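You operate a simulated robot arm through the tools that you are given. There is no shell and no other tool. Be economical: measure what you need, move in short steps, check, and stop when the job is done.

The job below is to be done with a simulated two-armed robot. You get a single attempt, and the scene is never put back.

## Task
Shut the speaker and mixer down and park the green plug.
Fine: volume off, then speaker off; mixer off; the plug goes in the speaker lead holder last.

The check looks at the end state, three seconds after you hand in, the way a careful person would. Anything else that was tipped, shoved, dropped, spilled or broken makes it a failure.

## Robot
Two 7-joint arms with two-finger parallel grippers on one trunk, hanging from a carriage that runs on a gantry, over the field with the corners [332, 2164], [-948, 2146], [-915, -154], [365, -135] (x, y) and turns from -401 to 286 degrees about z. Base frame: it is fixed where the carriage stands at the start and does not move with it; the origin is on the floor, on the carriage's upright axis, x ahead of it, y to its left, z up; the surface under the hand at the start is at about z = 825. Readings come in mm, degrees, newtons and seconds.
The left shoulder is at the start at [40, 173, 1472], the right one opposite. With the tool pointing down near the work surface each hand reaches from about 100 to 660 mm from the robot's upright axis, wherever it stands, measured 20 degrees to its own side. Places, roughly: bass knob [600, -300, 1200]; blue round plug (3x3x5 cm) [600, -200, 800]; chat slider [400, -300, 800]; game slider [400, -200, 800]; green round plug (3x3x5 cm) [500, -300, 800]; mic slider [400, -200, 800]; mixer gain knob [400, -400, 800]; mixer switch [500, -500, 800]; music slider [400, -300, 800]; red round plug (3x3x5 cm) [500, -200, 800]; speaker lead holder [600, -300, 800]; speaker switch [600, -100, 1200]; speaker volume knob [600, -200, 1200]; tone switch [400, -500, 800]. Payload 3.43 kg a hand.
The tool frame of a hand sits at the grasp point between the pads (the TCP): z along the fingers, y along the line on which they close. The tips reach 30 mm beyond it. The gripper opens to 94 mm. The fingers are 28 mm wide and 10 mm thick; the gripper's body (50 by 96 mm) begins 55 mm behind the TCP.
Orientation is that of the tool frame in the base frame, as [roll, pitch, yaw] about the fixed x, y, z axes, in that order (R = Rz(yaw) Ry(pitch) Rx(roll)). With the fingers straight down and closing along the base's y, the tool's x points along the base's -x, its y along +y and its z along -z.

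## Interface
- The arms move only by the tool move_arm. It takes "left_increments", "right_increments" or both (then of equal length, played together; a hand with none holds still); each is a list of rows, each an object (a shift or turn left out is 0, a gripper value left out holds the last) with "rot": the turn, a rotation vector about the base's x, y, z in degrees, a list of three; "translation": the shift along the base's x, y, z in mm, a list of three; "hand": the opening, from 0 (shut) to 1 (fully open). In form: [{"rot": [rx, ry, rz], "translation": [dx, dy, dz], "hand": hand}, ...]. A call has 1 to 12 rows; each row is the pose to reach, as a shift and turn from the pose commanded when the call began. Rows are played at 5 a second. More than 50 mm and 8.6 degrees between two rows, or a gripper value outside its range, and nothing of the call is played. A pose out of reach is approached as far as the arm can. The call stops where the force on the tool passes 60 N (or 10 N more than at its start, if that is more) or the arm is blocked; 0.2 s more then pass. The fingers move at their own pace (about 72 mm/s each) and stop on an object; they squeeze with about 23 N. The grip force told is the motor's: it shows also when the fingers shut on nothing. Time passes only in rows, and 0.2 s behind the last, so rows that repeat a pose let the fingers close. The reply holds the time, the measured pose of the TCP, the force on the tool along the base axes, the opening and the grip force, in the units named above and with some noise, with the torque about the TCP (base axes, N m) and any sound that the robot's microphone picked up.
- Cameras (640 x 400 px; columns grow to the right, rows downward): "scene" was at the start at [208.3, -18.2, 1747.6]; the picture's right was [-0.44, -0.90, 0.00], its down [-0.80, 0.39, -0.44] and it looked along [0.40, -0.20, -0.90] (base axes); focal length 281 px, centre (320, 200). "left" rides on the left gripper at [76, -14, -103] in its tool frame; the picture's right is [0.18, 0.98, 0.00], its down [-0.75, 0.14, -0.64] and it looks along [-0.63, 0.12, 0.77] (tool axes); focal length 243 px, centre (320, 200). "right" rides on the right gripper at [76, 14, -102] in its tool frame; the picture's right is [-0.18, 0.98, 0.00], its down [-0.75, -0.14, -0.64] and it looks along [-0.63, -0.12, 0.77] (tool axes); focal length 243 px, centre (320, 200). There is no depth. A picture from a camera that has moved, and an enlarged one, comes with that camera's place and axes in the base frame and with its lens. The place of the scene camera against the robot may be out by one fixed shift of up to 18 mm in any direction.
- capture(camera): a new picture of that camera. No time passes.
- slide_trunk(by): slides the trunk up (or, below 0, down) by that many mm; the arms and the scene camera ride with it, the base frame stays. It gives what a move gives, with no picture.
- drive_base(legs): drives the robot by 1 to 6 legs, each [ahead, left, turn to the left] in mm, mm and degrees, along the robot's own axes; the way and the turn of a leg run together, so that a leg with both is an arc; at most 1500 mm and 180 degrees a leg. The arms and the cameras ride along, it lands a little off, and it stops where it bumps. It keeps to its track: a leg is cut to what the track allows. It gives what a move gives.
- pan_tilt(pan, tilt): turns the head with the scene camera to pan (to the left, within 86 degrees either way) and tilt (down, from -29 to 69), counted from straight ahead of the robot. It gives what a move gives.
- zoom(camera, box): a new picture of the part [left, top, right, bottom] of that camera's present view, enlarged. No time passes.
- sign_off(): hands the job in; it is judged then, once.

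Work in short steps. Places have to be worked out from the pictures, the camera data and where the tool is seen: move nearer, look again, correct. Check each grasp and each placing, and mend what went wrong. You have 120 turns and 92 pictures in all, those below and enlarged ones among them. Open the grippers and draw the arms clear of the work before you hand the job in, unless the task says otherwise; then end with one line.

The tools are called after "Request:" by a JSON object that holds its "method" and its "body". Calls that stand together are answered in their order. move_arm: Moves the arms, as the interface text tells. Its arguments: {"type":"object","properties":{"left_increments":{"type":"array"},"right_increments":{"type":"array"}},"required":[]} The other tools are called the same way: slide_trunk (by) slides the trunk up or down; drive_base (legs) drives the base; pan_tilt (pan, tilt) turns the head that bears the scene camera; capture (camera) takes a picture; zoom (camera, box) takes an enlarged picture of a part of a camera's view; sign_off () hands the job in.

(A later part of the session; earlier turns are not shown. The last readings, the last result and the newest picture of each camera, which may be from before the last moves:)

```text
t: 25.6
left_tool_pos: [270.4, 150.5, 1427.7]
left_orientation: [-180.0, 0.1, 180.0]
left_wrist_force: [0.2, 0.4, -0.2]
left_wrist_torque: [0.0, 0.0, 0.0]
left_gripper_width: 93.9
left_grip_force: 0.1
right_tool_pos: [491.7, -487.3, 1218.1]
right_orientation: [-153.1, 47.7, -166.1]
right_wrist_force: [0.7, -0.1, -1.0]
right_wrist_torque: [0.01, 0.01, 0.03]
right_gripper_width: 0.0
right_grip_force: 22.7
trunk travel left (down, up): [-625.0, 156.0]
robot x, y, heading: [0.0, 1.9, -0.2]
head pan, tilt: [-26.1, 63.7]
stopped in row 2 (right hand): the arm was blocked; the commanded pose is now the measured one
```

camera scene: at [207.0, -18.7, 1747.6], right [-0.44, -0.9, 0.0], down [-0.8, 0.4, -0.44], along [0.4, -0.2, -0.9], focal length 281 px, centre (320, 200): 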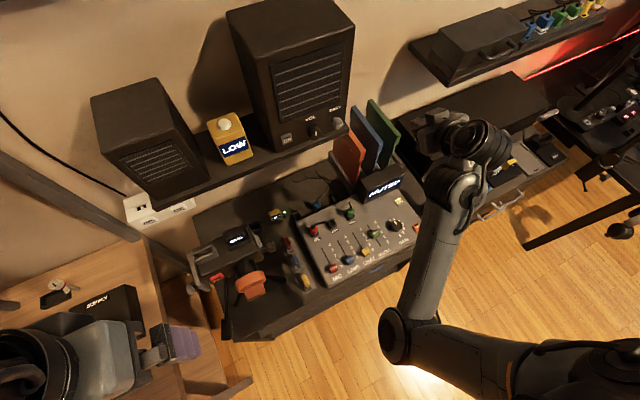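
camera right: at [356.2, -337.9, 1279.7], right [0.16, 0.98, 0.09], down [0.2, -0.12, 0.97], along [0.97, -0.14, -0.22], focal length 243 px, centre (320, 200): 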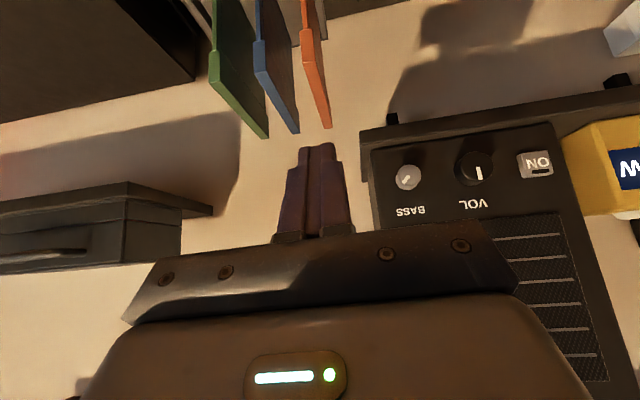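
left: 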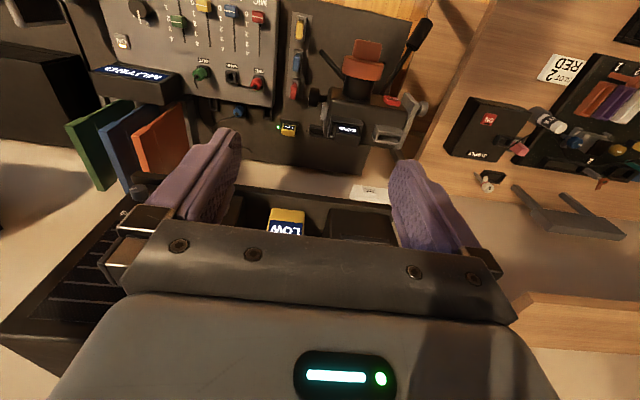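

The arm is blocked with no force, so it's sitting at a joint limit. I'll go back towards the starting pose by rotating to straight down while rising.

Request:
{"method": "move_arm", "body": {"right_increments": [{"translation": [-5, 5, 15], "rot": [2.4, 6.2, -0.2]}, {"translation": [-10, 10, 30], "rot": [4.8, 12.4, -0.4]}, {"translation": [-20, 15, 45], "rot": [7.3, 18.5, -0.6]}, {"translation": [-30, 20, 60], "rot": [9.7, 24.7, -0.8]}, {"translation": [-40, 25, 75], "rot": [12.1, 30.9, -1.0]}, {"translation": [-50, 30, 90], "rot": [14.5, 37, -1.2]}, {"translation": [-60, 35, 105], "rot": [17, 43.2, -1.5]}, {"translation": [-70, 40, 120], "rot": [19.4, 49.4, -1.7]}, {"translation": [-70, 40, 120], "rot": [19.4, 49.4, -1.7]}]}}

Request:
{"method": "capture", "body": {"camera": "scene"}}

```text
t: 26.4
left_tool_pos: [269.7, 149.4, 1427.3]
left_orientation: [-180.0, 0.2, 179.9]
left_wrist_force: [-0.8, 0.2, 0.1]
left_wrist_torque: [-0.02, -0.02, 0.0]
left_gripper_width: 93.7
left_grip_force: 0.1
right_tool_pos: [475.8, -472.8, 1265.6]
right_orientation: [-164.9, 31.8, -174.1]
right_wrist_force: [21.2, -35.9, -19.4]
right_wrist_torque: [1.25, -1.34, 3.85]
right_gripper_width: 0.0
right_grip_force: 23.0
right hand out of reach, approached as far as the arm can: row 4
trunk travel left (down, up): [-625.0, 156.0]
robot x, y, heading: [-3.3, -3.2, -0.0]
head pan, tilt: [-26.1, 63.7]
stopped in row 4 (right hand): the force on the tool passed its limit at 205 N (the readings are from after the stop); the commanded pose is now the measured one
```

```text
55 pictures are left
camera scene: at [207.0, -18.9, 1747.6], right [-0.44, -0.9, 0.0], down [-0.8, 0.4, -0.44], along [0.4, -0.2, -0.9], focal length 281 px, centre (320, 200)
```

scene: 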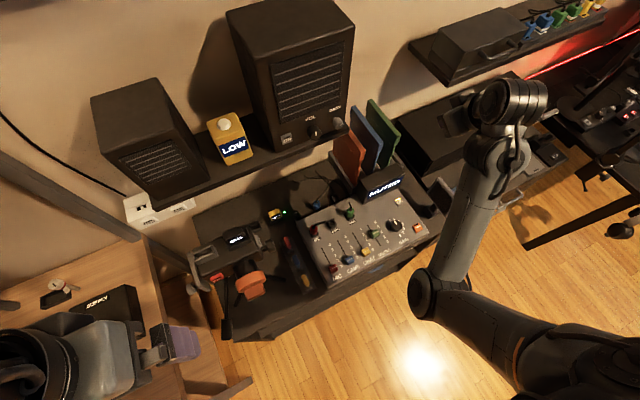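

The elbow is sitting low with the forearm pointing up, which is why the wrist can't point down. I'll ease the contact, then raise the trunk so the hand can drop below the elbow.

Request:
{"method": "move_arm", "body": {"right_increments": [{"rot": [-3, -8, 0], "translation": [10, -10, -10]}, {"rot": [-6, -16, 0], "translation": [20, -20, -20]}, {"rot": [-6, -24, 0], "translation": [20, -20, -20]}, {"rot": [-6, -32, 0], "translation": [20, -20, -20]}, {"rot": [-6, -40, 0], "translation": [20, -20, -20]}]}}

Request:
{"method": "slide_trunk", "body": {"by": 150}}

```text
t: 27.6
left_tool_pos: [269.8, 150.1, 1426.9]
left_orientation: [-180.0, 0.0, 180.0]
left_wrist_force: [-0.7, 1.0, 0.4]
left_wrist_torque: [0.03, -0.02, 0.05]
left_gripper_width: 94.1
left_grip_force: 0.0
right_tool_pos: [494.7, -509.0, 1263.1]
right_orientation: [-133.0, 69.8, -148.8]
right_wrist_force: [0.3, -0.4, 0.3]
right_wrist_torque: [-0.02, 0.01, 0.06]
right_gripper_width: 0.0
right_grip_force: 23.1
trunk travel left (down, up): [-625.0, 156.0]
robot x, y, heading: [-1.6, -1.3, 0.0]
head pan, tilt: [-26.1, 63.7]
```

```text
t: 29.4
left_tool_pos: [269.8, 148.8, 1577.7]
left_orientation: [180.0, 0.1, 180.0]
left_wrist_force: [0.1, 0.5, 0.3]
left_wrist_torque: [0.0, 0.0, -0.01]
left_gripper_width: 94.3
left_grip_force: 0.1
right_tool_pos: [494.0, -507.9, 1411.7]
right_orientation: [-133.0, 69.1, -148.3]
right_wrist_force: [-1.4, 0.5, 0.1]
right_wrist_torque: [0.01, 0.01, 0.01]
right_gripper_width: 0.0
right_grip_force: 23.0
trunk travel left (down, up): [-775.0, 6.0]
robot x, y, heading: [-0.9, 0.0, 0.0]
head pan, tilt: [-26.1, 63.7]
```

Now I'll lower the hand well below shoulder height, keeping it pointing forward.

Request:
{"method": "move_arm", "body": {"right_increments": [{"translation": [0, 0, -30]}, {"translation": [0, 0, -60]}, {"translation": [0, 0, -90]}, {"translation": [0, 0, -120]}, {"translation": [0, 0, -150]}, {"translation": [0, 0, -180]}, {"translation": [0, 0, -210]}, {"translation": [0, 0, -240]}, {"translation": [0, 0, -270]}, {"translation": [0, 0, -300]}]}}

Request:
{"method": "capture", "body": {"camera": "scene"}}

```text
t: 30.1
left_tool_pos: [270.6, 149.3, 1577.9]
left_orientation: [-180.0, 0.0, 180.0]
left_wrist_force: [-0.1, -0.1, 0.2]
left_wrist_torque: [-0.02, -0.01, -0.03]
left_gripper_width: 93.7
left_grip_force: 0.1
right_tool_pos: [527.9, -510.2, 1399.2]
right_orientation: [-118.1, 74.7, -134.0]
right_wrist_force: [-0.2, -0.2, 0.3]
right_wrist_torque: [-0.01, 0.0, -0.02]
right_gripper_width: 0.0
right_grip_force: 22.7
trunk travel left (down, up): [-775.0, 6.0]
robot x, y, heading: [0.6, 1.6, -0.2]
head pan, tilt: [-26.1, 63.7]
stopped in row 3 (right hand): the arm was blocked; the commanded pose is now the measured one
```

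```text
54 pictures are left
camera scene: at [207.2, -18.9, 1897.7], right [-0.44, -0.9, 0.0], down [-0.8, 0.4, -0.44], along [0.4, -0.2, -0.9], focal length 281 px, centre (320, 200)
```

scene: 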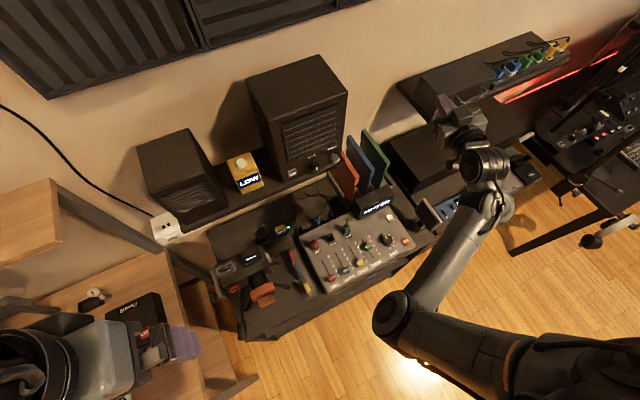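

The right arm is stuck at a joint limit. The left arm still points down cleanly, so I'll do the mixer with it by turning the robot right. First I'll tuck the right hand closer in.

Request:
{"method": "move_arm", "body": {"right_increments": [{"translation": [0, 30, 0]}, {"translation": [0, 60, 0]}, {"translation": [-10, 90, 0]}, {"translation": [-20, 120, 0]}, {"translation": [-30, 150, 0]}, {"translation": [-40, 180, 0]}, {"translation": [-50, 210, 0]}, {"translation": [-50, 240, 0]}]}}

Request:
{"method": "capture", "body": {"camera": "scene"}}

```text
t: 31.0
left_tool_pos: [271.2, 149.3, 1576.6]
left_orientation: [-180.0, 0.2, 179.9]
left_wrist_force: [-0.5, 0.2, 0.0]
left_wrist_torque: [0.04, 0.02, -0.03]
left_gripper_width: 94.4
left_grip_force: 0.0
right_tool_pos: [515.7, -446.2, 1434.6]
right_orientation: [-100.0, 68.5, -117.8]
right_wrist_force: [0.2, 0.0, 0.0]
right_wrist_torque: [0.0, 0.04, 0.01]
right_gripper_width: 0.0
right_grip_force: 23.0
trunk travel left (down, up): [-775.0, 6.0]
robot x, y, heading: [-4.3, 2.7, 0.1]
head pan, tilt: [-26.1, 63.7]
stopped in row 4 (right hand): the arm was blocked; the commanded pose is now the measured one
```

```text
53 pictures are left
camera scene: at [207.2, -19.0, 1897.7], right [-0.44, -0.9, 0.0], down [-0.8, 0.4, -0.44], along [0.4, -0.2, -0.9], focal length 281 px, centre (320, 200)
```

scene: 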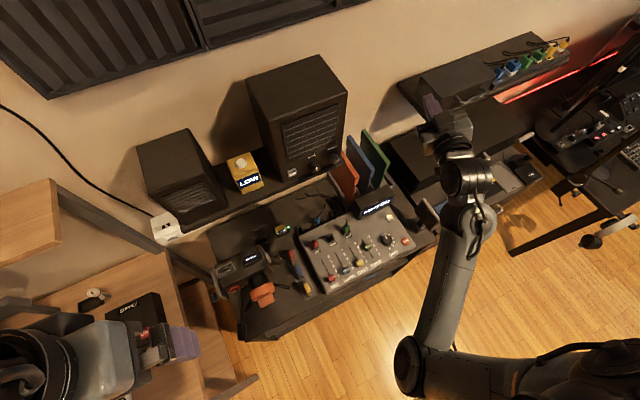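

The right hand is free and clear of the furniture. I'll drive back a little first, then turn right.

Request:
{"method": "drive_base", "body": {"legs": [[-200, 0, 0], [0, 0, -55]]}}

Request:
{"method": "capture", "body": {"camera": "scene"}}

```text
t: 35.0
left_tool_pos: [79.8, -131.5, 1576.9]
left_orientation: [180.0, 0.2, 126.0]
left_wrist_force: [-0.7, 0.3, 0.1]
left_wrist_torque: [0.01, -0.02, -0.02]
left_gripper_width: 93.8
left_grip_force: 0.0
right_tool_pos: [-258.0, -680.4, 1433.5]
right_orientation: [-100.0, 68.4, -171.8]
right_wrist_force: [0.3, 0.7, 0.7]
right_wrist_torque: [0.04, 0.0, -0.01]
right_gripper_width: 0.2
right_grip_force: 23.1
trunk travel left (down, up): [-775.0, 6.0]
robot x, y, heading: [-200.2, -6.3, -54.2]
head pan, tilt: [-26.1, 63.7]
```

```text
52 pictures are left
camera scene: at [-103.5, -182.4, 1897.6], right [-0.99, -0.17, 0.0], down [-0.15, 0.88, -0.44], along [0.08, -0.44, -0.9], focal length 281 px, centre (320, 200)
```

scene: 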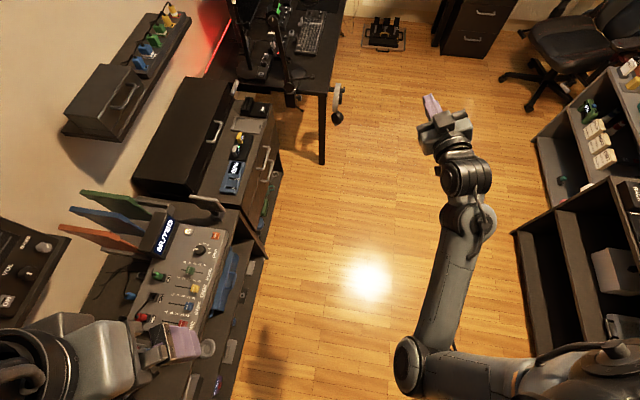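

There's free floor all around. I'll drive so the left hand faces the mixer, and turn the camera towards it.

Request:
{"method": "drive_base", "body": {"legs": [[196, 179, 0]]}}

Request:
{"method": "pan_tilt", "body": {"pan": 0, "tilt": 58}}

Request:
{"method": "capture", "body": {"camera": "scene"}}

Request:
{"method": "capture", "body": {"camera": "left"}}

```text
t: 36.9
left_tool_pos: [338.9, -185.5, 1577.9]
left_orientation: [180.0, 0.1, 125.9]
left_wrist_force: [-0.2, 0.4, -0.4]
left_wrist_torque: [-0.02, -0.04, 0.0]
left_gripper_width: 93.9
left_grip_force: 0.1
right_tool_pos: [-1.2, -732.7, 1435.4]
right_orientation: [-99.9, 68.5, -171.7]
right_wrist_force: [0.4, -0.3, 0.0]
right_wrist_torque: [-0.01, 0.01, 0.02]
right_gripper_width: 0.0
right_grip_force: 22.6
trunk travel left (down, up): [-775.0, 6.0]
robot x, y, heading: [57.4, -56.2, -54.4]
head pan, tilt: [-26.1, 63.7]
```

```text
t: 37.8
left_tool_pos: [337.9, -185.7, 1576.9]
left_orientation: [180.0, 0.1, 126.0]
left_wrist_force: [0.3, 0.3, 0.5]
left_wrist_torque: [-0.02, 0.01, -0.02]
left_gripper_width: 94.2
left_grip_force: 0.1
right_tool_pos: [0.8, -732.9, 1434.7]
right_orientation: [-99.9, 68.4, -171.9]
right_wrist_force: [0.7, 0.4, -0.6]
right_wrist_torque: [0.0, 0.0, 0.04]
right_gripper_width: 0.0
right_grip_force: 22.9
trunk travel left (down, up): [-775.0, 6.0]
robot x, y, heading: [60.7, -54.1, -54.3]
head pan, tilt: [0.0, 58.0]
```

```text
51 pictures are left
camera scene: at [183.7, -230.0, 1904.1], right [-0.81, -0.59, 0.0], down [-0.5, 0.69, -0.53], along [0.31, -0.43, -0.85], focal length 281 px, centre (320, 200)
```

scene: 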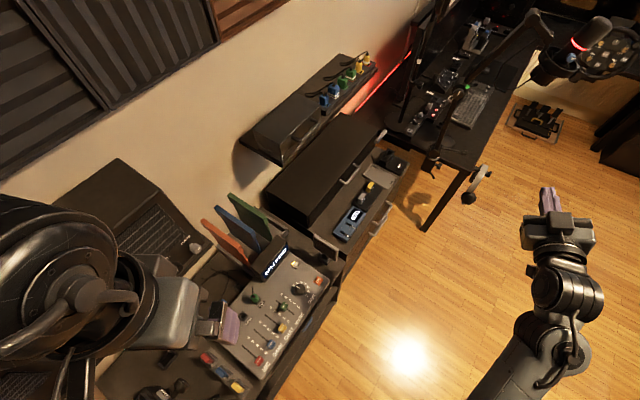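

```text
50 pictures are left
camera left: at [280.7, -132.8, 1680.5], right [0.69, 0.73, 0.0], down [0.56, -0.53, 0.64], along [0.47, -0.44, -0.77], focal length 243 px, centre (320, 200)
```

left: 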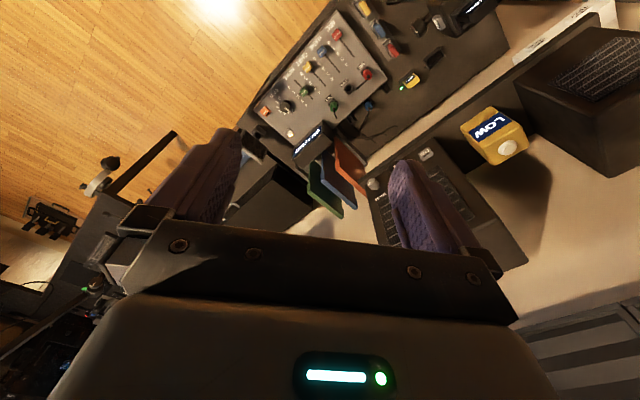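

Triangulated positions are the green plug at [518, -294, 853], its holder at [617, -294, 788] and the mixer switch at about [487, -484, 830]. I'll lower the trunk and bring the left hand above the mixer.

Request:
{"method": "slide_trunk", "body": {"by": -150}}

Request:
{"method": "move_arm", "body": {"left_increments": [{"translation": [9, -25, -30]}, {"translation": [18, -50, -60]}, {"translation": [27, -75, -90]}, {"translation": [36, -100, -120]}, {"translation": [45, -125, -150]}, {"translation": [54, -150, -180]}, {"translation": [63, -175, -210]}, {"translation": [72, -200, -240]}, {"translation": [81, -225, -270]}, {"translation": [90, -250, -300]}, {"translation": [100, -275, -320]}]}}

Request:
{"method": "capture", "body": {"camera": "left"}}

Request:
{"method": "capture", "body": {"camera": "scene"}}

```text
t: 39.6
left_tool_pos: [338.1, -186.0, 1426.9]
left_orientation: [-180.0, 0.1, 125.9]
left_wrist_force: [0.2, -0.6, -1.2]
left_wrist_torque: [0.01, 0.0, 0.04]
left_gripper_width: 93.9
left_grip_force: 0.0
right_tool_pos: [-0.2, -732.8, 1285.7]
right_orientation: [-99.9, 68.4, -171.8]
right_wrist_force: [0.5, -0.2, -0.4]
right_wrist_torque: [0.0, 0.01, -0.01]
right_gripper_width: 0.0
right_grip_force: 22.6
trunk travel left (down, up): [-625.0, 156.0]
robot x, y, heading: [59.0, -53.3, -54.0]
head pan, tilt: [0.0, 58.0]
```

```text
t: 42.0
left_tool_pos: [378.6, -436.0, 1128.9]
left_orientation: [179.9, 0.2, 126.4]
left_wrist_force: [-0.6, 0.2, -0.7]
left_wrist_torque: [-0.02, 0.04, 0.0]
left_gripper_width: 94.2
left_grip_force: 0.1
left hand out of reach, approached as far as the arm can: row 8, 9, 10, 11
right_tool_pos: [-1.3, -731.7, 1283.8]
right_orientation: [-100.0, 68.5, -171.8]
right_wrist_force: [0.3, -0.2, -0.5]
right_wrist_torque: [0.03, -0.03, 0.03]
right_gripper_width: 0.0
right_grip_force: 22.7
trunk travel left (down, up): [-625.0, 156.0]
robot x, y, heading: [55.4, -53.8, -54.3]
head pan, tilt: [0.0, 58.0]
```

```text
49 pictures are left
camera left: at [321.1, -384.5, 1232.1], right [0.68, 0.73, 0.0], down [0.56, -0.52, 0.65], along [0.47, -0.44, -0.76], focal length 243 px, centre (320, 200)
```

left: 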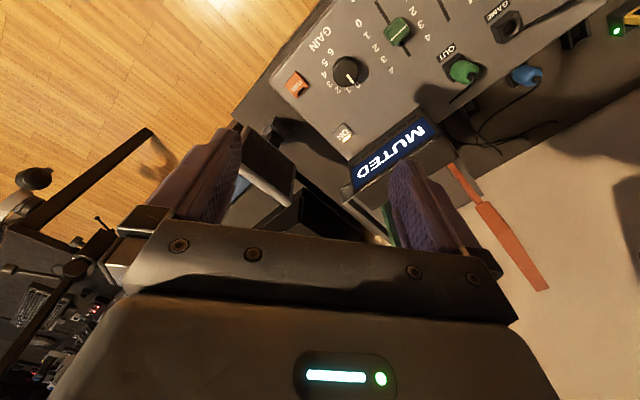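

```text
48 pictures are left
camera scene: at [183.8, -230.0, 1754.1], right [-0.81, -0.59, 0.0], down [-0.5, 0.69, -0.53], along [0.31, -0.43, -0.85], focal length 281 px, centre (320, 200)
```

scene: 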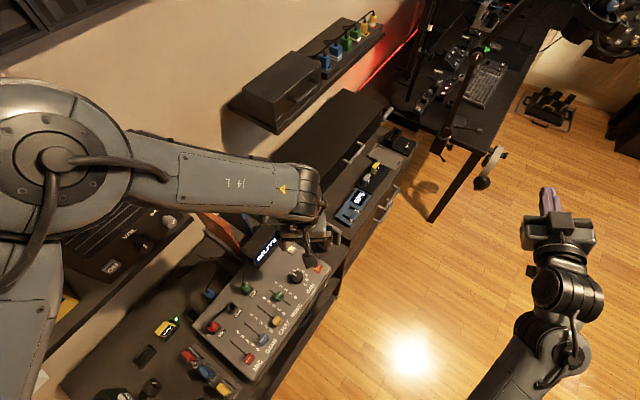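

The switch works out at about [485, -480, 833]. The hand lags its command at this height, so I'll go lower with closed fingers and check where it lands.

Request:
{"method": "move_arm", "body": {"left_increments": [{"translation": [4, 0, -20], "hand": 0}, {"translation": [8, 0, -40]}, {"translation": [12, -5, -60]}, {"translation": [16, -5, -80]}, {"translation": [20, -5, -100]}, {"translation": [24, -5, -120]}, {"translation": [24, -5, -120]}]}}

Request:
{"method": "capture", "body": {"camera": "left"}}

```text
t: 43.6
left_tool_pos: [350.5, -427.3, 1048.5]
left_orientation: [179.9, 0.1, 126.2]
left_wrist_force: [-0.7, 1.1, -0.5]
left_wrist_torque: [0.03, 0.01, -0.03]
left_gripper_width: 0.1
left_grip_force: 23.1
left hand out of reach, approached as far as the arm can: row 1, 2, 3, 4, 5, 6, 7
right_tool_pos: [-0.1, -732.4, 1284.7]
right_orientation: [-99.9, 68.4, -171.8]
right_wrist_force: [0.3, -0.7, -0.4]
right_wrist_torque: [-0.01, -0.01, 0.03]
right_gripper_width: 0.2
right_grip_force: 23.0
trunk travel left (down, up): [-625.0, 156.0]
robot x, y, heading: [60.3, -54.8, -54.2]
head pan, tilt: [0.0, 58.0]
```

```text
47 pictures are left
camera left: at [292.8, -373.4, 1151.7], right [0.68, 0.73, 0.0], down [0.56, -0.52, 0.64], along [0.47, -0.44, -0.77], focal length 243 px, centre (320, 200)
```

left: 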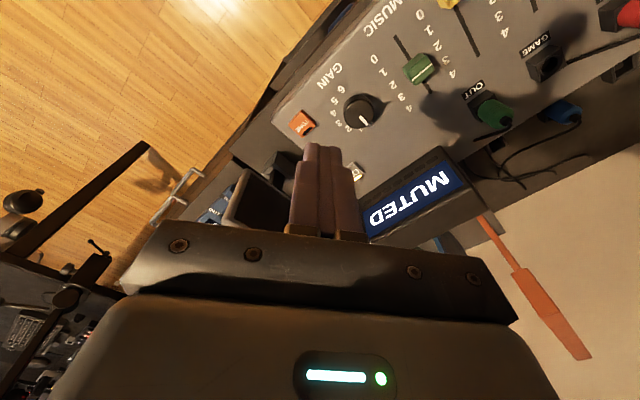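

The left arm also reports out of reach here, which suggests an awkward elbow. I'll bring the hand back into its comfortable zone, nearer and more to its own side, and then see how low it can go.

Request:
{"method": "move_arm", "body": {"left_increments": [{"translation": [-10, 25, 7]}, {"translation": [-20, 50, 14]}, {"translation": [-30, 75, 21]}, {"translation": [-40, 100, 28]}, {"translation": [-50, 125, 35]}, {"translation": [-60, 150, 42]}, {"translation": [-70, 175, 49]}, {"translation": [-80, 200, 56]}, {"translation": [-90, 225, 63]}, {"translation": [-105, 250, 63]}, {"translation": [-105, 250, 63]}]}}

Request:
{"method": "capture", "body": {"camera": "scene"}}

```text
t: 46.0
left_tool_pos: [250.0, -176.1, 1111.4]
left_orientation: [180.0, 0.1, 126.0]
left_wrist_force: [-0.1, 0.1, -0.1]
left_wrist_torque: [-0.01, 0.0, -0.01]
left_gripper_width: 0.1
left_grip_force: 22.7
right_tool_pos: [1.5, -733.1, 1285.5]
right_orientation: [-99.8, 68.5, -171.9]
right_wrist_force: [1.0, 0.1, -0.2]
right_wrist_torque: [0.0, 0.0, 0.0]
right_gripper_width: 0.0
right_grip_force: 22.8
trunk travel left (down, up): [-625.0, 156.0]
robot x, y, heading: [56.6, -53.8, -54.1]
head pan, tilt: [0.0, 58.0]
```

```text
46 pictures are left
camera scene: at [183.8, -230.0, 1754.1], right [-0.81, -0.59, 0.0], down [-0.5, 0.69, -0.53], along [0.31, -0.43, -0.85], focal length 281 px, centre (320, 200)
```

scene: 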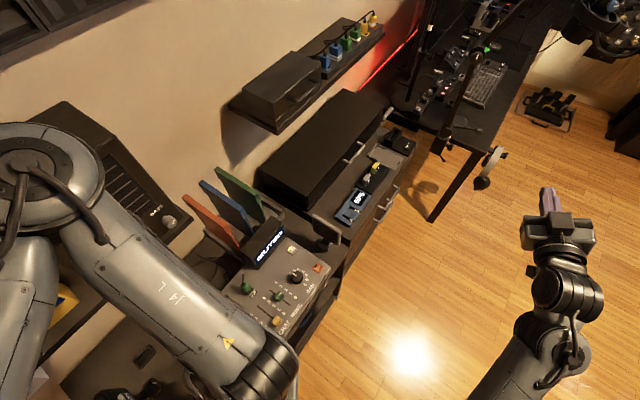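

The commanded pose resets to where the arm ends up, and this pose was reached exactly. I'll go lower here, then extend out over the mixer at low height.

Request:
{"method": "move_arm", "body": {"left_increments": [{"translation": [10, -10, -30]}, {"translation": [20, -20, -60]}, {"translation": [30, -30, -90]}, {"translation": [40, -40, -120]}, {"translation": [55, -65, -120]}, {"translation": [70, -90, -120]}, {"translation": [85, -115, -120]}, {"translation": [100, -140, -120]}, {"translation": [115, -165, -120]}, {"translation": [130, -190, -120]}, {"translation": [145, -215, -120]}]}}

Request:
{"method": "capture", "body": {"camera": "scene"}}

```text
t: 48.4
left_tool_pos: [348.0, -380.6, 1016.4]
left_orientation: [179.8, 0.2, 126.5]
left_wrist_force: [0.4, -0.8, 0.6]
left_wrist_torque: [-0.02, 0.01, 0.0]
left_gripper_width: 0.0
left_grip_force: 22.8
left hand out of reach, approached as far as the arm can: row 8, 9, 10, 11
right_tool_pos: [-0.2, -732.6, 1285.1]
right_orientation: [-99.8, 68.4, -171.8]
right_wrist_force: [-0.3, 1.1, 0.2]
right_wrist_torque: [0.0, -0.03, 0.01]
right_gripper_width: 0.0
right_grip_force: 22.8
trunk travel left (down, up): [-625.0, 156.0]
robot x, y, heading: [58.0, -52.4, -54.1]
head pan, tilt: [0.0, 58.0]
```

```text
45 pictures are left
camera scene: at [183.8, -229.9, 1754.1], right [-0.81, -0.59, 0.0], down [-0.5, 0.69, -0.53], along [0.31, -0.43, -0.85], focal length 281 px, centre (320, 200)
```

scene: 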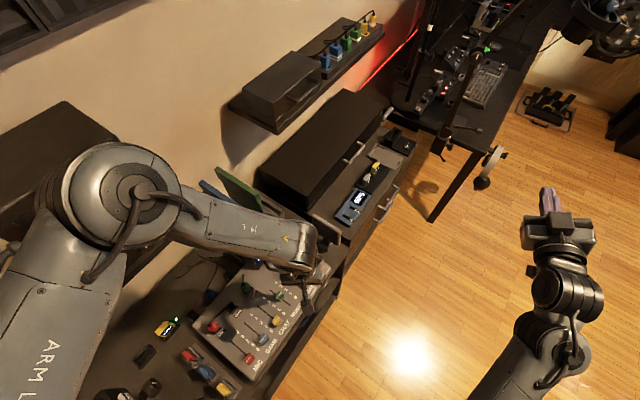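

The left hand stalls about 470 mm out, directly ahead of the robot, so it's reaching too far inward. I'll turn the robot another 25° to the right so the mixer lies more on the left arm's own side.

Request:
{"method": "move_arm", "body": {"left_increments": [{"translation": [-15, 25, 30]}, {"translation": [-30, 50, 60]}, {"translation": [-45, 75, 90]}]}}

Request:
{"method": "drive_base", "body": {"legs": [[0, 0, -25]]}}

Request:
{"method": "capture", "body": {"camera": "scene"}}

```text
t: 49.2
left_tool_pos: [299.5, -307.0, 1106.0]
left_orientation: [179.9, 0.1, 126.0]
left_wrist_force: [0.1, -0.5, 0.6]
left_wrist_torque: [0.0, -0.02, 0.01]
left_gripper_width: 0.0
left_grip_force: 23.1
right_tool_pos: [0.1, -733.2, 1284.7]
right_orientation: [-99.9, 68.6, -171.8]
right_wrist_force: [0.2, -1.0, 0.5]
right_wrist_torque: [0.0, 0.0, 0.0]
right_gripper_width: 0.2
right_grip_force: 23.1
trunk travel left (down, up): [-625.0, 156.0]
robot x, y, heading: [58.0, -54.3, -53.7]
head pan, tilt: [0.0, 58.0]
```

```text
t: 50.9
left_tool_pos: [168.8, -386.0, 1104.6]
left_orientation: [-180.0, 0.2, 100.6]
left_wrist_force: [-0.1, -0.3, 0.8]
left_wrist_torque: [0.01, 0.05, -0.01]
left_gripper_width: 0.0
left_grip_force: 22.9
right_tool_pos: [-287.0, -643.2, 1284.9]
right_orientation: [-99.8, 68.5, 162.9]
right_wrist_force: [-0.3, 0.0, 0.9]
right_wrist_torque: [-0.02, 0.0, 0.01]
right_gripper_width: 0.0
right_grip_force: 22.7
trunk travel left (down, up): [-625.0, 156.0]
robot x, y, heading: [54.4, -56.8, -79.5]
head pan, tilt: [0.0, 58.0]
```

```text
44 pictures are left
camera scene: at [91.1, -269.6, 1754.1], right [-0.98, -0.18, 0.0], down [-0.15, 0.83, -0.53], along [0.1, -0.52, -0.85], focal length 281 px, centre (320, 200)
```

scene: 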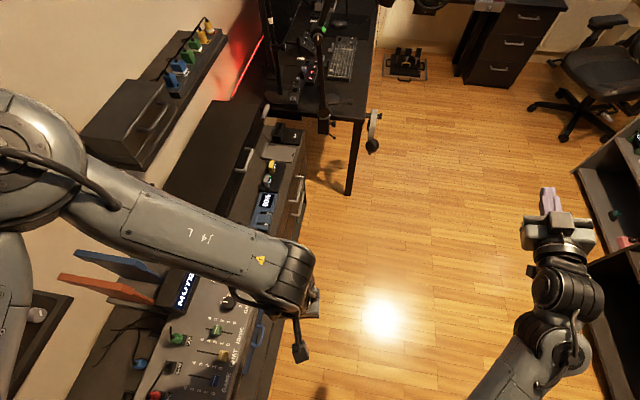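

Now I'll extend the left hand sideways over the mixer towards a point above the switch.

Request:
{"method": "move_arm", "body": {"left_increments": [{"translation": [30, -5, -8]}, {"translation": [60, -10, -16]}, {"translation": [90, -15, -24]}, {"translation": [120, -20, -32]}, {"translation": [150, -30, -40]}, {"translation": [180, -40, -50]}, {"translation": [210, -50, -60]}, {"translation": [240, -60, -70]}, {"translation": [270, -70, -80]}, {"translation": [300, -80, -90]}, {"translation": [316, -94, -105]}, {"translation": [316, -94, -105]}]}}

Request:
{"method": "capture", "body": {"camera": "left"}}

```text
t: 53.5
left_tool_pos: [247.0, -396.0, 1086.9]
left_orientation: [179.7, 0.1, 100.8]
left_wrist_force: [-0.3, 0.3, -1.0]
left_wrist_torque: [0.03, -0.03, -0.03]
left_gripper_width: 0.2
left_grip_force: 23.3
left hand out of reach, approached as far as the arm can: row 3, 4, 5, 6, 7, 8, 9, 10, 11, 12
right_tool_pos: [-286.3, -641.8, 1284.5]
right_orientation: [-99.8, 68.6, 162.9]
right_wrist_force: [0.1, 0.1, 0.5]
right_wrist_torque: [0.02, -0.02, 0.02]
right_gripper_width: 0.0
right_grip_force: 23.3
trunk travel left (down, up): [-625.0, 156.0]
robot x, y, heading: [58.3, -53.8, -79.6]
head pan, tilt: [0.0, 58.0]
```

```text
43 pictures are left
camera left: at [217.8, -324.5, 1189.5], right [0.93, 0.36, 0.0], down [0.28, -0.71, 0.64], along [0.24, -0.6, -0.76], focal length 243 px, centre (320, 200)
```

left: 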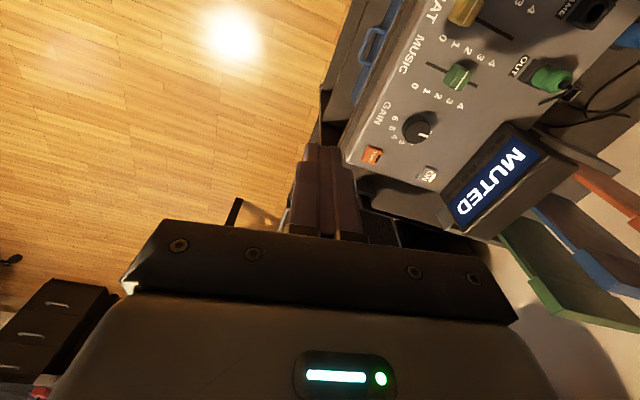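

The hand stalls even closer here, so a wrist roll limit seems likely. I'll yaw the tool +40°, the same way the forearm needs to swing, and extend again.

Request:
{"method": "move_arm", "body": {"left_increments": [{"rot": [0, 0, 8]}, {"rot": [0, 0, 16]}, {"rot": [0, 0, 24]}, {"rot": [0, 0, 32]}, {"rot": [0, 0, 40], "translation": [20, 0, 0]}, {"rot": [0, 0, 40], "translation": [50, -10, 0]}, {"rot": [0, 0, 40], "translation": [80, -20, 0]}, {"rot": [0, 0, 40], "translation": [110, -30, 0]}, {"rot": [0, 0, 40], "translation": [140, -40, 0]}, {"rot": [0, 0, 40], "translation": [140, -40, 0]}]}}

```text
t: 55.7
left_tool_pos: [386.8, -432.0, 1091.4]
left_orientation: [-180.0, 0.1, 140.6]
left_wrist_force: [0.2, -0.3, 0.2]
left_wrist_torque: [0.0, -0.02, 0.03]
left_gripper_width: 0.0
left_grip_force: 22.9
right_tool_pos: [-286.1, -643.5, 1283.9]
right_orientation: [-99.9, 68.5, 162.8]
right_wrist_force: [0.2, 0.2, 0.4]
right_wrist_torque: [0.01, 0.0, 0.0]
right_gripper_width: 0.0
right_grip_force: 23.0
trunk travel left (down, up): [-625.0, 156.0]
robot x, y, heading: [58.2, -53.7, -79.7]
head pan, tilt: [0.0, 58.0]
```

That was it: the pose was reached exactly. I'll yaw further towards 180° and move above the switch.

Request:
{"method": "move_arm", "body": {"left_increments": [{"rot": [0, 0, 7], "translation": [10, -5, -10]}, {"rot": [0, 0, 14], "translation": [25, -10, -20]}, {"rot": [0, 0, 21], "translation": [40, -18, -35]}, {"rot": [0, 0, 28], "translation": [55, -26, -50]}, {"rot": [0, 0, 35], "translation": [70, -34, -70]}, {"rot": [0, 0, 39], "translation": [85, -42, -90]}, {"rot": [0, 0, 39], "translation": [98, -48, -110]}, {"rot": [0, 0, 39], "translation": [98, -48, -110]}]}}

Request:
{"method": "capture", "body": {"camera": "left"}}

Request:
{"method": "capture", "body": {"camera": "scene"}}

```text
t: 57.5
left_tool_pos: [485.4, -484.0, 982.1]
left_orientation: [-180.0, -0.1, 179.5]
left_wrist_force: [0.0, -1.0, 0.0]
left_wrist_torque: [-0.03, -0.02, -0.01]
left_gripper_width: 0.2
left_grip_force: 23.6
right_tool_pos: [-285.0, -642.0, 1285.3]
right_orientation: [-99.8, 68.5, 162.7]
right_wrist_force: [0.6, -0.1, 0.2]
right_wrist_torque: [0.03, 0.02, 0.03]
right_gripper_width: 0.2
right_grip_force: 22.9
trunk travel left (down, up): [-625.0, 156.0]
robot x, y, heading: [55.9, -53.7, -79.6]
head pan, tilt: [0.0, 58.0]
```

```text
42 pictures are left
camera left: at [407.6, -497.7, 1086.2], right [-0.18, 0.98, 0.0], down [0.75, 0.14, 0.64], along [0.63, 0.11, -0.77], focal length 243 px, centre (320, 200)
```

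left: 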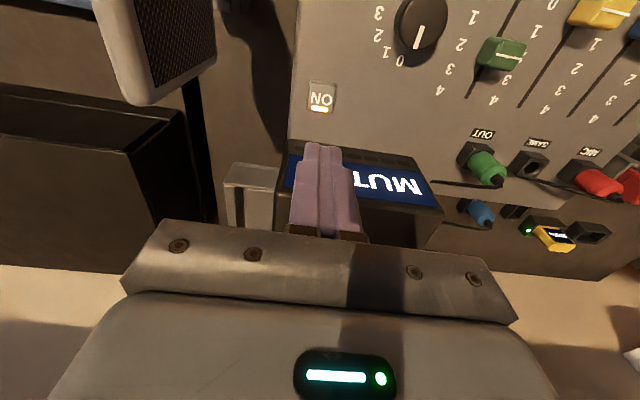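

```text
41 pictures are left
camera scene: at [91.2, -269.6, 1754.1], right [-0.98, -0.18, 0.0], down [-0.15, 0.83, -0.53], along [0.1, -0.52, -0.85], focal length 281 px, centre (320, 200)
```

scene: 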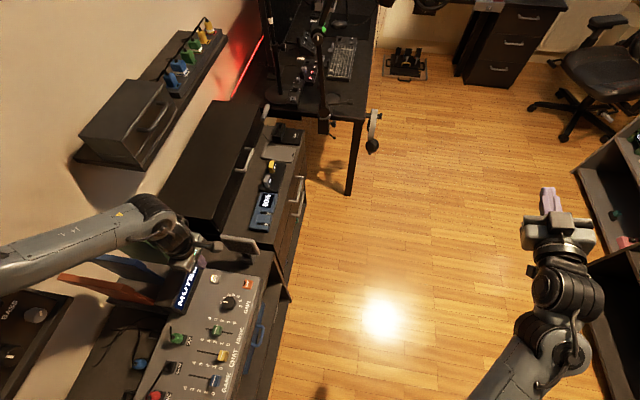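

The hand is right above the switch, which triangulates to [491, -484, 815]. I'll come down to just above it and look.

Request:
{"method": "move_arm", "body": {"left_increments": [{"translation": [6, 0, -30]}, {"translation": [6, 0, -60]}, {"translation": [6, 0, -90]}, {"translation": [6, 0, -118]}, {"translation": [6, 0, -118]}]}}

Request:
{"method": "capture", "body": {"camera": "left"}}

```text
t: 58.7
left_tool_pos: [488.9, -480.1, 861.3]
left_orientation: [-179.9, -0.1, 179.5]
left_wrist_force: [-1.4, 0.8, -0.1]
left_wrist_torque: [-0.02, -0.05, 0.05]
left_gripper_width: 0.0
left_grip_force: 23.0
right_tool_pos: [-286.1, -641.8, 1285.7]
right_orientation: [-99.8, 68.5, 162.8]
right_wrist_force: [0.9, 0.3, 0.4]
right_wrist_torque: [0.01, 0.01, 0.0]
right_gripper_width: 0.0
right_grip_force: 23.0
trunk travel left (down, up): [-625.0, 156.0]
robot x, y, heading: [57.8, -55.4, -79.7]
head pan, tilt: [0.0, 58.0]
```

```text
40 pictures are left
camera left: at [412.1, -494.6, 965.0], right [-0.18, 0.98, 0.0], down [0.75, 0.13, 0.64], along [0.63, 0.11, -0.77], focal length 243 px, centre (320, 200)
```

left: 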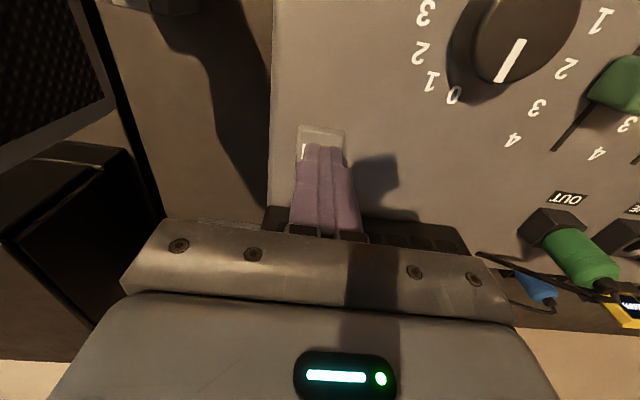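

The fingertips are over the switch, so I'll press down in small steps.

Request:
{"method": "move_arm", "body": {"left_increments": [{"translation": [0, -2, -6]}, {"translation": [0, -2, -11]}, {"translation": [0, -2, -14]}, {"translation": [0, -2, -17]}]}}

```text
t: 59.4
left_tool_pos: [489.0, -482.5, 854.9]
left_orientation: [179.7, -0.1, 179.7]
left_wrist_force: [-8.0, 12.6, 32.4]
left_wrist_torque: [0.48, -1.28, 0.21]
left_gripper_width: 0.0
left_grip_force: 23.2
right_tool_pos: [-286.1, -640.9, 1285.4]
right_orientation: [-100.1, 68.5, 162.8]
right_wrist_force: [0.3, -0.1, 0.6]
right_wrist_torque: [0.01, 0.01, 0.01]
right_gripper_width: 0.0
right_grip_force: 23.0
trunk travel left (down, up): [-625.0, 156.0]
robot x, y, heading: [57.0, -55.1, -79.6]
head pan, tilt: [0.0, 58.0]
heard: click
stopped in row 3 (left hand): the force on the tool passed its limit at 70 N (the readings are from after the stop); the commanded pose is now the measured one
```

There was a click. Some of the force came from further forward, probably the body brushing the hood. I'll lift straight up and check.

Request:
{"method": "move_arm", "body": {"left_increments": [{"translation": [-2, 0, 20]}, {"translation": [-4, 0, 50]}, {"translation": [-4, 0, 90]}, {"translation": [-4, 0, 120]}]}}

Request:
{"method": "capture", "body": {"camera": "left"}}

Request:
{"method": "zoom", "body": {"camera": "scene", "box": [90, 240, 290, 400]}}

```text
t: 60.4
left_tool_pos: [483.2, -482.7, 973.0]
left_orientation: [179.8, 0.0, 179.6]
left_wrist_force: [0.0, 0.0, -0.3]
left_wrist_torque: [-0.01, -0.01, -0.01]
left_gripper_width: 0.0
left_grip_force: 23.1
right_tool_pos: [-284.4, -641.8, 1285.2]
right_orientation: [-99.8, 68.5, 163.0]
right_wrist_force: [0.3, 0.9, 1.6]
right_wrist_torque: [0.02, -0.01, -0.01]
right_gripper_width: 0.0
right_grip_force: 23.1
trunk travel left (down, up): [-625.0, 156.0]
robot x, y, heading: [59.0, -53.8, -79.4]
head pan, tilt: [0.0, 58.0]
```

```text
39 pictures are left
camera left: at [406.5, -498.0, 1076.7], right [-0.18, 0.98, 0.0], down [0.75, 0.13, 0.64], along [0.63, 0.12, -0.77], focal length 243 px, centre (320, 200)
```

left: 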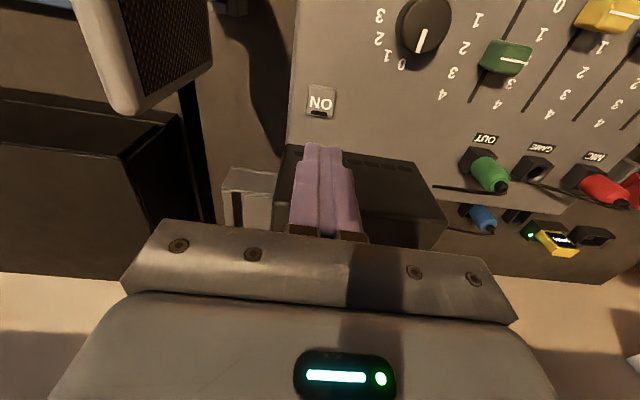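

```text
2.50 times, centred on (190, 320) of scene
camera zoom: at [91.3, -269.3, 1754.0], right [-0.98, -0.18, 0.0], down [-0.15, 0.83, -0.53], along [0.1, -0.52, -0.85], focal length 702 px, centre (645, -100)
```

zoom: 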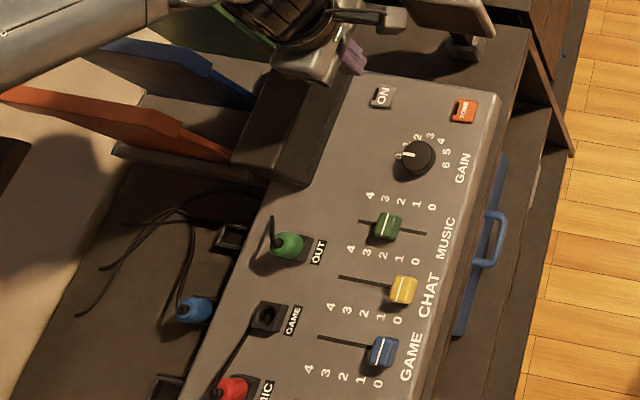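

The mixer is off: the display and lamp are both dark. Now for the plug: I'll move the left hand to a point above and short of it, partly open, and look.

Request:
{"method": "move_arm", "body": {"left_increments": [{"translation": [0, 30, 0], "hand": 0.6}, {"translation": [0, 65, 0]}, {"translation": [5, 100, 0]}, {"translation": [10, 135, 0]}, {"translation": [20, 170, 0]}, {"translation": [30, 189, 0]}, {"translation": [30, 189, 0]}]}}

Request:
{"method": "capture", "body": {"camera": "left"}}

```text
t: 62.2
left_tool_pos: [414.6, -371.7, 965.6]
left_orientation: [-178.6, -2.2, 170.3]
left_wrist_force: [0.8, -0.5, -0.7]
left_wrist_torque: [0.04, 0.04, 0.0]
left_gripper_width: 56.3
left_grip_force: 0.0
right_tool_pos: [-399.5, -596.3, 1294.0]
right_orientation: [-97.9, 67.4, 157.1]
right_wrist_force: [-0.1, -0.5, -0.1]
right_wrist_torque: [-0.03, 0.01, -0.01]
right_gripper_width: 0.2
right_grip_force: 23.0
trunk travel left (down, up): [-625.0, 156.0]
robot x, y, heading: [37.3, -56.3, -86.9]
head pan, tilt: [0.0, 58.0]
stopped in row 7 (left hand): the arm was blocked; the commanded pose is now the measured one
```

```text
37 pictures are left
camera left: at [341.7, -371.7, 1071.7], right [-0.02, 1.0, -0.02], down [0.79, 0.02, 0.61], along [0.61, 0.0, -0.79], focal length 243 px, centre (320, 200)
```

left: 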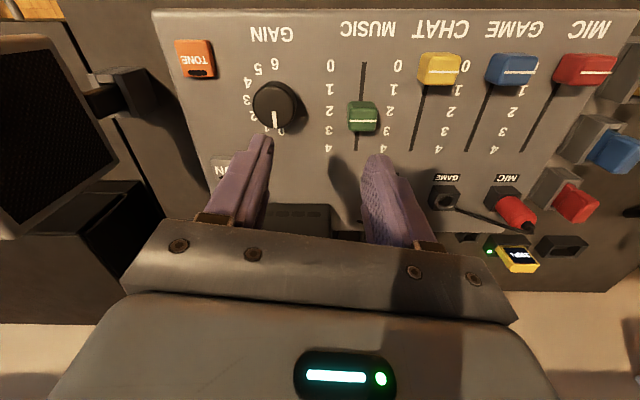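

The base itself got displaced, to heading -87°, so part of the left arm pushed on something. I'll look at the scene before moving.

Request:
{"method": "pan_tilt", "body": {"pan": 40, "tilt": 50}}

Request:
{"method": "capture", "body": {"camera": "scene"}}

```text
t: 63.3
left_tool_pos: [412.8, -368.0, 964.6]
left_orientation: [-178.9, -2.7, 170.2]
left_wrist_force: [0.3, -0.1, -0.1]
left_wrist_torque: [0.02, -0.03, 0.01]
left_gripper_width: 56.6
left_grip_force: 0.1
right_tool_pos: [-397.2, -598.0, 1299.4]
right_orientation: [-97.5, 67.2, 157.6]
right_wrist_force: [0.1, 0.2, 0.3]
right_wrist_torque: [0.02, 0.0, 0.02]
right_gripper_width: 0.2
right_grip_force: 22.9
trunk travel left (down, up): [-625.0, 156.0]
robot x, y, heading: [42.7, -48.8, -87.0]
head pan, tilt: [40.0, 50.0]
```

```text
36 pictures are left
camera scene: at [83.9, -263.2, 1764.0], right [-0.73, -0.68, 0.02], down [-0.54, 0.56, -0.63], along [0.42, -0.47, -0.78], focal length 281 px, centre (320, 200)
```

scene: 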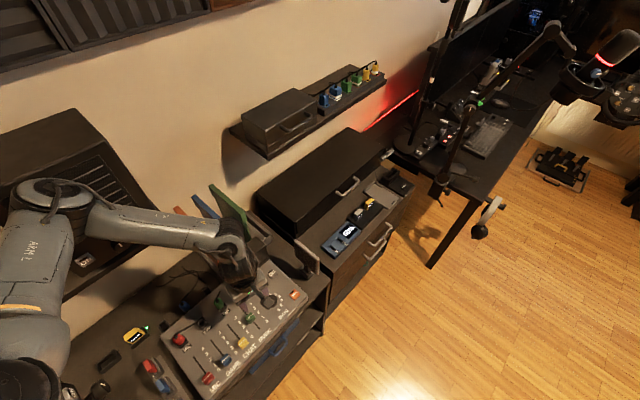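

The left elbow is pressed against the speaker's front. I'll drive away from it to the robot's right to release the contact, then check the speaker.

Request:
{"method": "drive_base", "body": {"legs": [[0, -120, 0]]}}

Request:
{"method": "capture", "body": {"camera": "scene"}}

```text
t: 64.5
left_tool_pos: [335.6, -364.6, 974.2]
left_orientation: [-179.5, -0.8, 171.2]
left_wrist_force: [-0.1, 0.6, 0.4]
left_wrist_torque: [-0.05, 0.01, 0.0]
left_gripper_width: 56.4
left_grip_force: 0.1
right_tool_pos: [-488.0, -602.5, 1284.9]
right_orientation: [-99.8, 68.5, 155.8]
right_wrist_force: [-0.6, -0.3, -0.2]
right_wrist_torque: [0.01, -0.02, 0.03]
right_gripper_width: 0.2
right_grip_force: 23.0
trunk travel left (down, up): [-625.0, 156.0]
robot x, y, heading: [-72.2, -57.1, -86.6]
head pan, tilt: [40.0, 50.0]
```

```text
35 pictures are left
camera scene: at [-19.3, -267.3, 1764.3], right [-0.73, -0.69, 0.0], down [-0.53, 0.56, -0.64], along [0.44, -0.47, -0.77], focal length 281 px, centre (320, 200)
```

scene: 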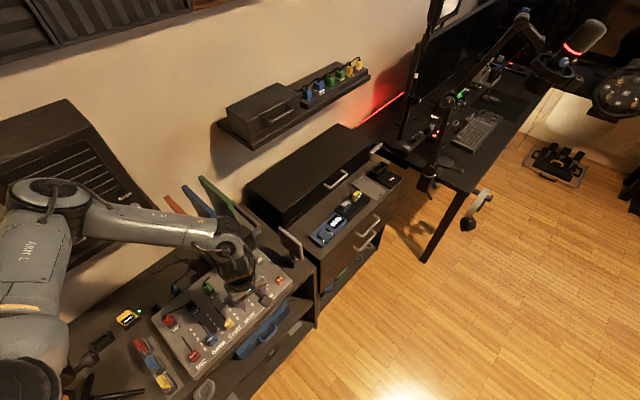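

The contact is released and the base is level again. I'll raise the hand, then turn the robot back left to about -35° and stand further back, so the elbow stays clear of the speaker.

Request:
{"method": "move_arm", "body": {"left_increments": [{"translation": [-10, 0, 30]}, {"translation": [-20, 0, 60]}, {"translation": [-30, 0, 90]}, {"translation": [-40, 0, 120]}, {"translation": [-50, 0, 150]}, {"translation": [-60, 0, 180]}, {"translation": [-70, 0, 210]}]}}

Request:
{"method": "drive_base", "body": {"legs": [[0, 0, 50]]}}

Request:
{"method": "capture", "body": {"camera": "scene"}}

```text
t: 66.1
left_tool_pos: [269.3, -362.0, 1184.7]
left_orientation: [-179.6, -0.7, 171.2]
left_wrist_force: [0.0, -0.6, -1.0]
left_wrist_torque: [-0.01, 0.01, 0.0]
left_gripper_width: 56.6
left_grip_force: 0.0
right_tool_pos: [-488.1, -603.4, 1284.6]
right_orientation: [-99.8, 68.5, 155.8]
right_wrist_force: [-0.7, -0.4, 0.7]
right_wrist_torque: [0.0, 0.01, 0.02]
right_gripper_width: 0.1
right_grip_force: 23.2
trunk travel left (down, up): [-625.0, 156.0]
robot x, y, heading: [-74.1, -62.3, -87.0]
head pan, tilt: [40.0, 50.0]
```

```text
t: 68.7
left_tool_pos: [378.8, -1.5, 1185.7]
left_orientation: [-179.5, -0.7, -139.9]
left_wrist_force: [0.8, -0.3, 0.6]
left_wrist_torque: [-0.02, 0.0, 0.01]
left_gripper_width: 56.4
left_grip_force: 0.1
right_tool_pos: [63.5, -728.4, 1284.5]
right_orientation: [-99.8, 68.5, -155.3]
right_wrist_force: [0.3, 0.1, 1.0]
right_wrist_torque: [0.02, 0.0, 0.02]
right_gripper_width: 0.1
right_grip_force: 23.2
trunk travel left (down, up): [-625.0, 156.0]
robot x, y, heading: [-75.7, -59.0, -37.6]
head pan, tilt: [40.0, 50.0]
```

```text
34 pictures are left
camera scene: at [122.3, -146.6, 1764.3], right [0.04, -1.0, 0.0], down [-0.77, -0.03, -0.64], along [0.64, 0.02, -0.77], focal length 281 px, centre (320, 200)
```

scene: 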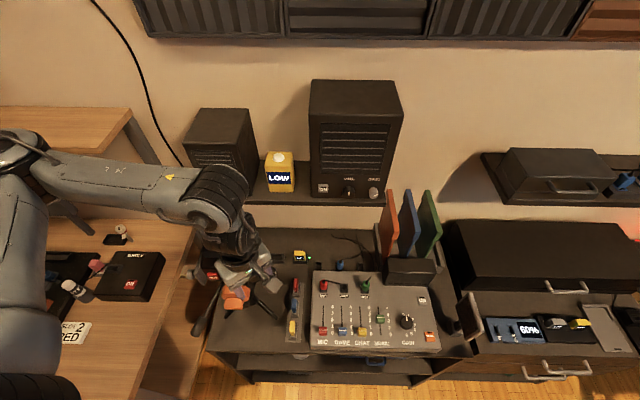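

Request:
{"method": "zoom", "body": {"camera": "scene", "box": [250, 150, 410, 250]}}

Request:
{"method": "zoom", "body": {"camera": "scene", "box": [300, 240, 460, 340]}}

```text
4.00 times, centred on (330, 200) of scene
camera zoom: at [122.3, -146.6, 1764.3], right [0.04, -1.0, 0.0], down [-0.77, -0.03, -0.64], along [0.64, 0.02, -0.77], focal length 1123 px, centre (280, 200)
```

zoom: 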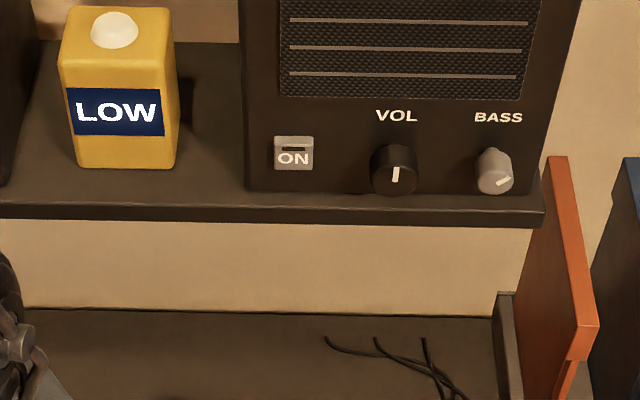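

```text
4.00 times, centred on (380, 290) of scene
camera zoom: at [122.3, -146.6, 1764.3], right [0.04, -1.0, 0.0], down [-0.77, -0.03, -0.64], along [0.64, 0.02, -0.77], focal length 1123 px, centre (80, -160)
```

zoom: 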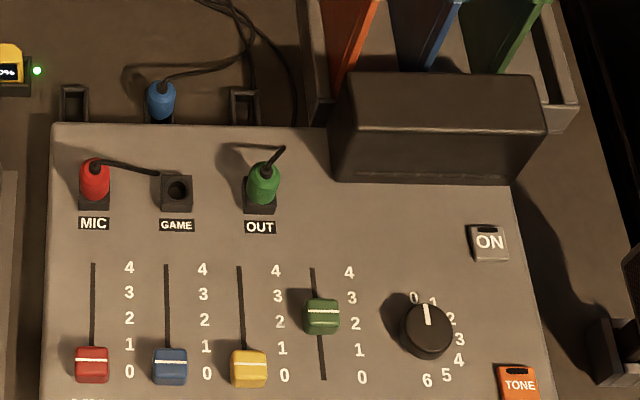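

Everything on the speaker and mixer is intact: volume at zero, lamps off, and the bass, gain and sliders unchanged. I'll shift the base to about (-50, -130).

Request:
{"method": "drive_base", "body": {"legs": [[64, -40, 0]]}}

```text
t: 69.8
left_tool_pos: [405.3, -74.3, 1185.5]
left_orientation: [-179.4, -0.7, -139.9]
left_wrist_force: [0.4, 0.2, 1.0]
left_wrist_torque: [-0.02, 0.01, 0.01]
left_gripper_width: 56.6
left_grip_force: 0.1
right_tool_pos: [88.8, -800.8, 1284.8]
right_orientation: [-99.7, 68.5, -155.3]
right_wrist_force: [0.7, -1.1, 0.8]
right_wrist_torque: [-0.01, 0.02, -0.01]
right_gripper_width: 0.1
right_grip_force: 22.7
trunk travel left (down, up): [-625.0, 156.0]
robot x, y, heading: [-44.6, -130.4, -37.8]
head pan, tilt: [40.0, 50.0]
```

Next I'll move the left hand above the plug and yaw it to 180°.

Request:
{"method": "move_arm", "body": {"left_increments": [{"rot": [0, 0, -4], "translation": [8, -20, -10]}, {"rot": [0, 0, -8], "translation": [16, -40, -20]}, {"rot": [0, 0, -12], "translation": [24, -60, -35]}, {"rot": [0, 0, -16], "translation": [32, -80, -50]}, {"rot": [0, 0, -20], "translation": [40, -100, -70]}, {"rot": [0, 0, -24], "translation": [48, -120, -90]}, {"rot": [0, 0, -28], "translation": [56, -140, -110]}, {"rot": [0, 0, -32], "translation": [64, -160, -130]}, {"rot": [0, 0, -36], "translation": [72, -180, -150]}, {"rot": [0, 0, -40], "translation": [84, -200, -170]}, {"rot": [0, 0, -40], "translation": [95, -220, -185]}, {"rot": [0, 0, -40], "translation": [95, -220, -185]}]}}

Request:
{"method": "capture", "body": {"camera": "left"}}

Request:
{"method": "capture", "body": {"camera": "scene"}}

```text
t: 72.4
left_tool_pos: [499.5, -293.9, 1000.7]
left_orientation: [-179.5, -0.7, -179.9]
left_wrist_force: [-0.7, 0.3, -0.2]
left_wrist_torque: [0.0, -0.02, -0.02]
left_gripper_width: 56.3
left_grip_force: 0.0
right_tool_pos: [88.4, -799.4, 1285.1]
right_orientation: [-99.8, 68.5, -155.2]
right_wrist_force: [-0.1, 0.5, -0.4]
right_wrist_torque: [-0.02, 0.02, 0.03]
right_gripper_width: 0.0
right_grip_force: 23.2
trunk travel left (down, up): [-625.0, 156.0]
robot x, y, heading: [-47.5, -132.5, -37.9]
head pan, tilt: [40.0, 50.0]
```

```text
31 pictures are left
camera left: at [425.1, -308.5, 1104.9], right [-0.19, 0.98, -0.01], down [0.76, 0.15, 0.63], along [0.62, 0.11, -0.78], focal length 243 px, centre (320, 200)
```

left: 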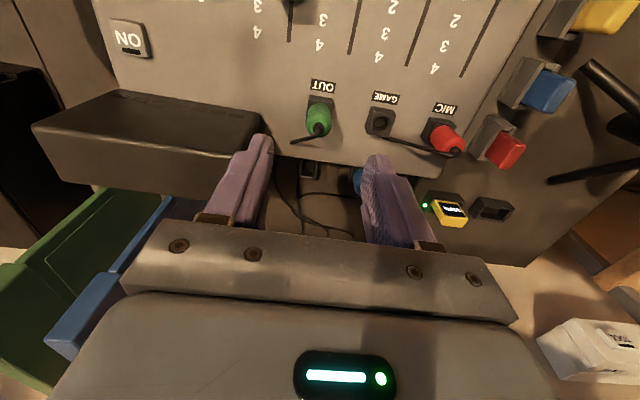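

```text
30 pictures are left
camera scene: at [148.2, -217.6, 1764.3], right [0.04, -1.0, 0.0], down [-0.77, -0.03, -0.64], along [0.64, 0.02, -0.77], focal length 281 px, centre (320, 200)
```

scene: 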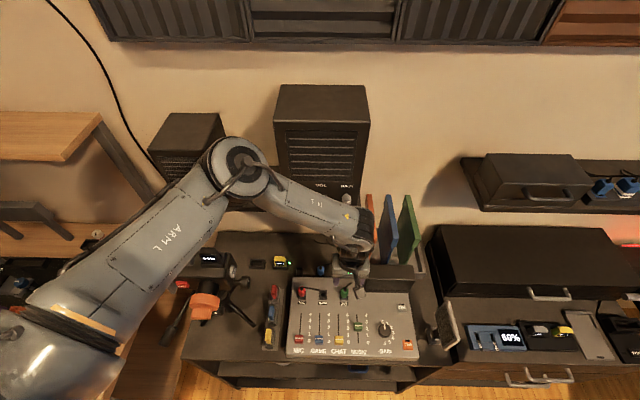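

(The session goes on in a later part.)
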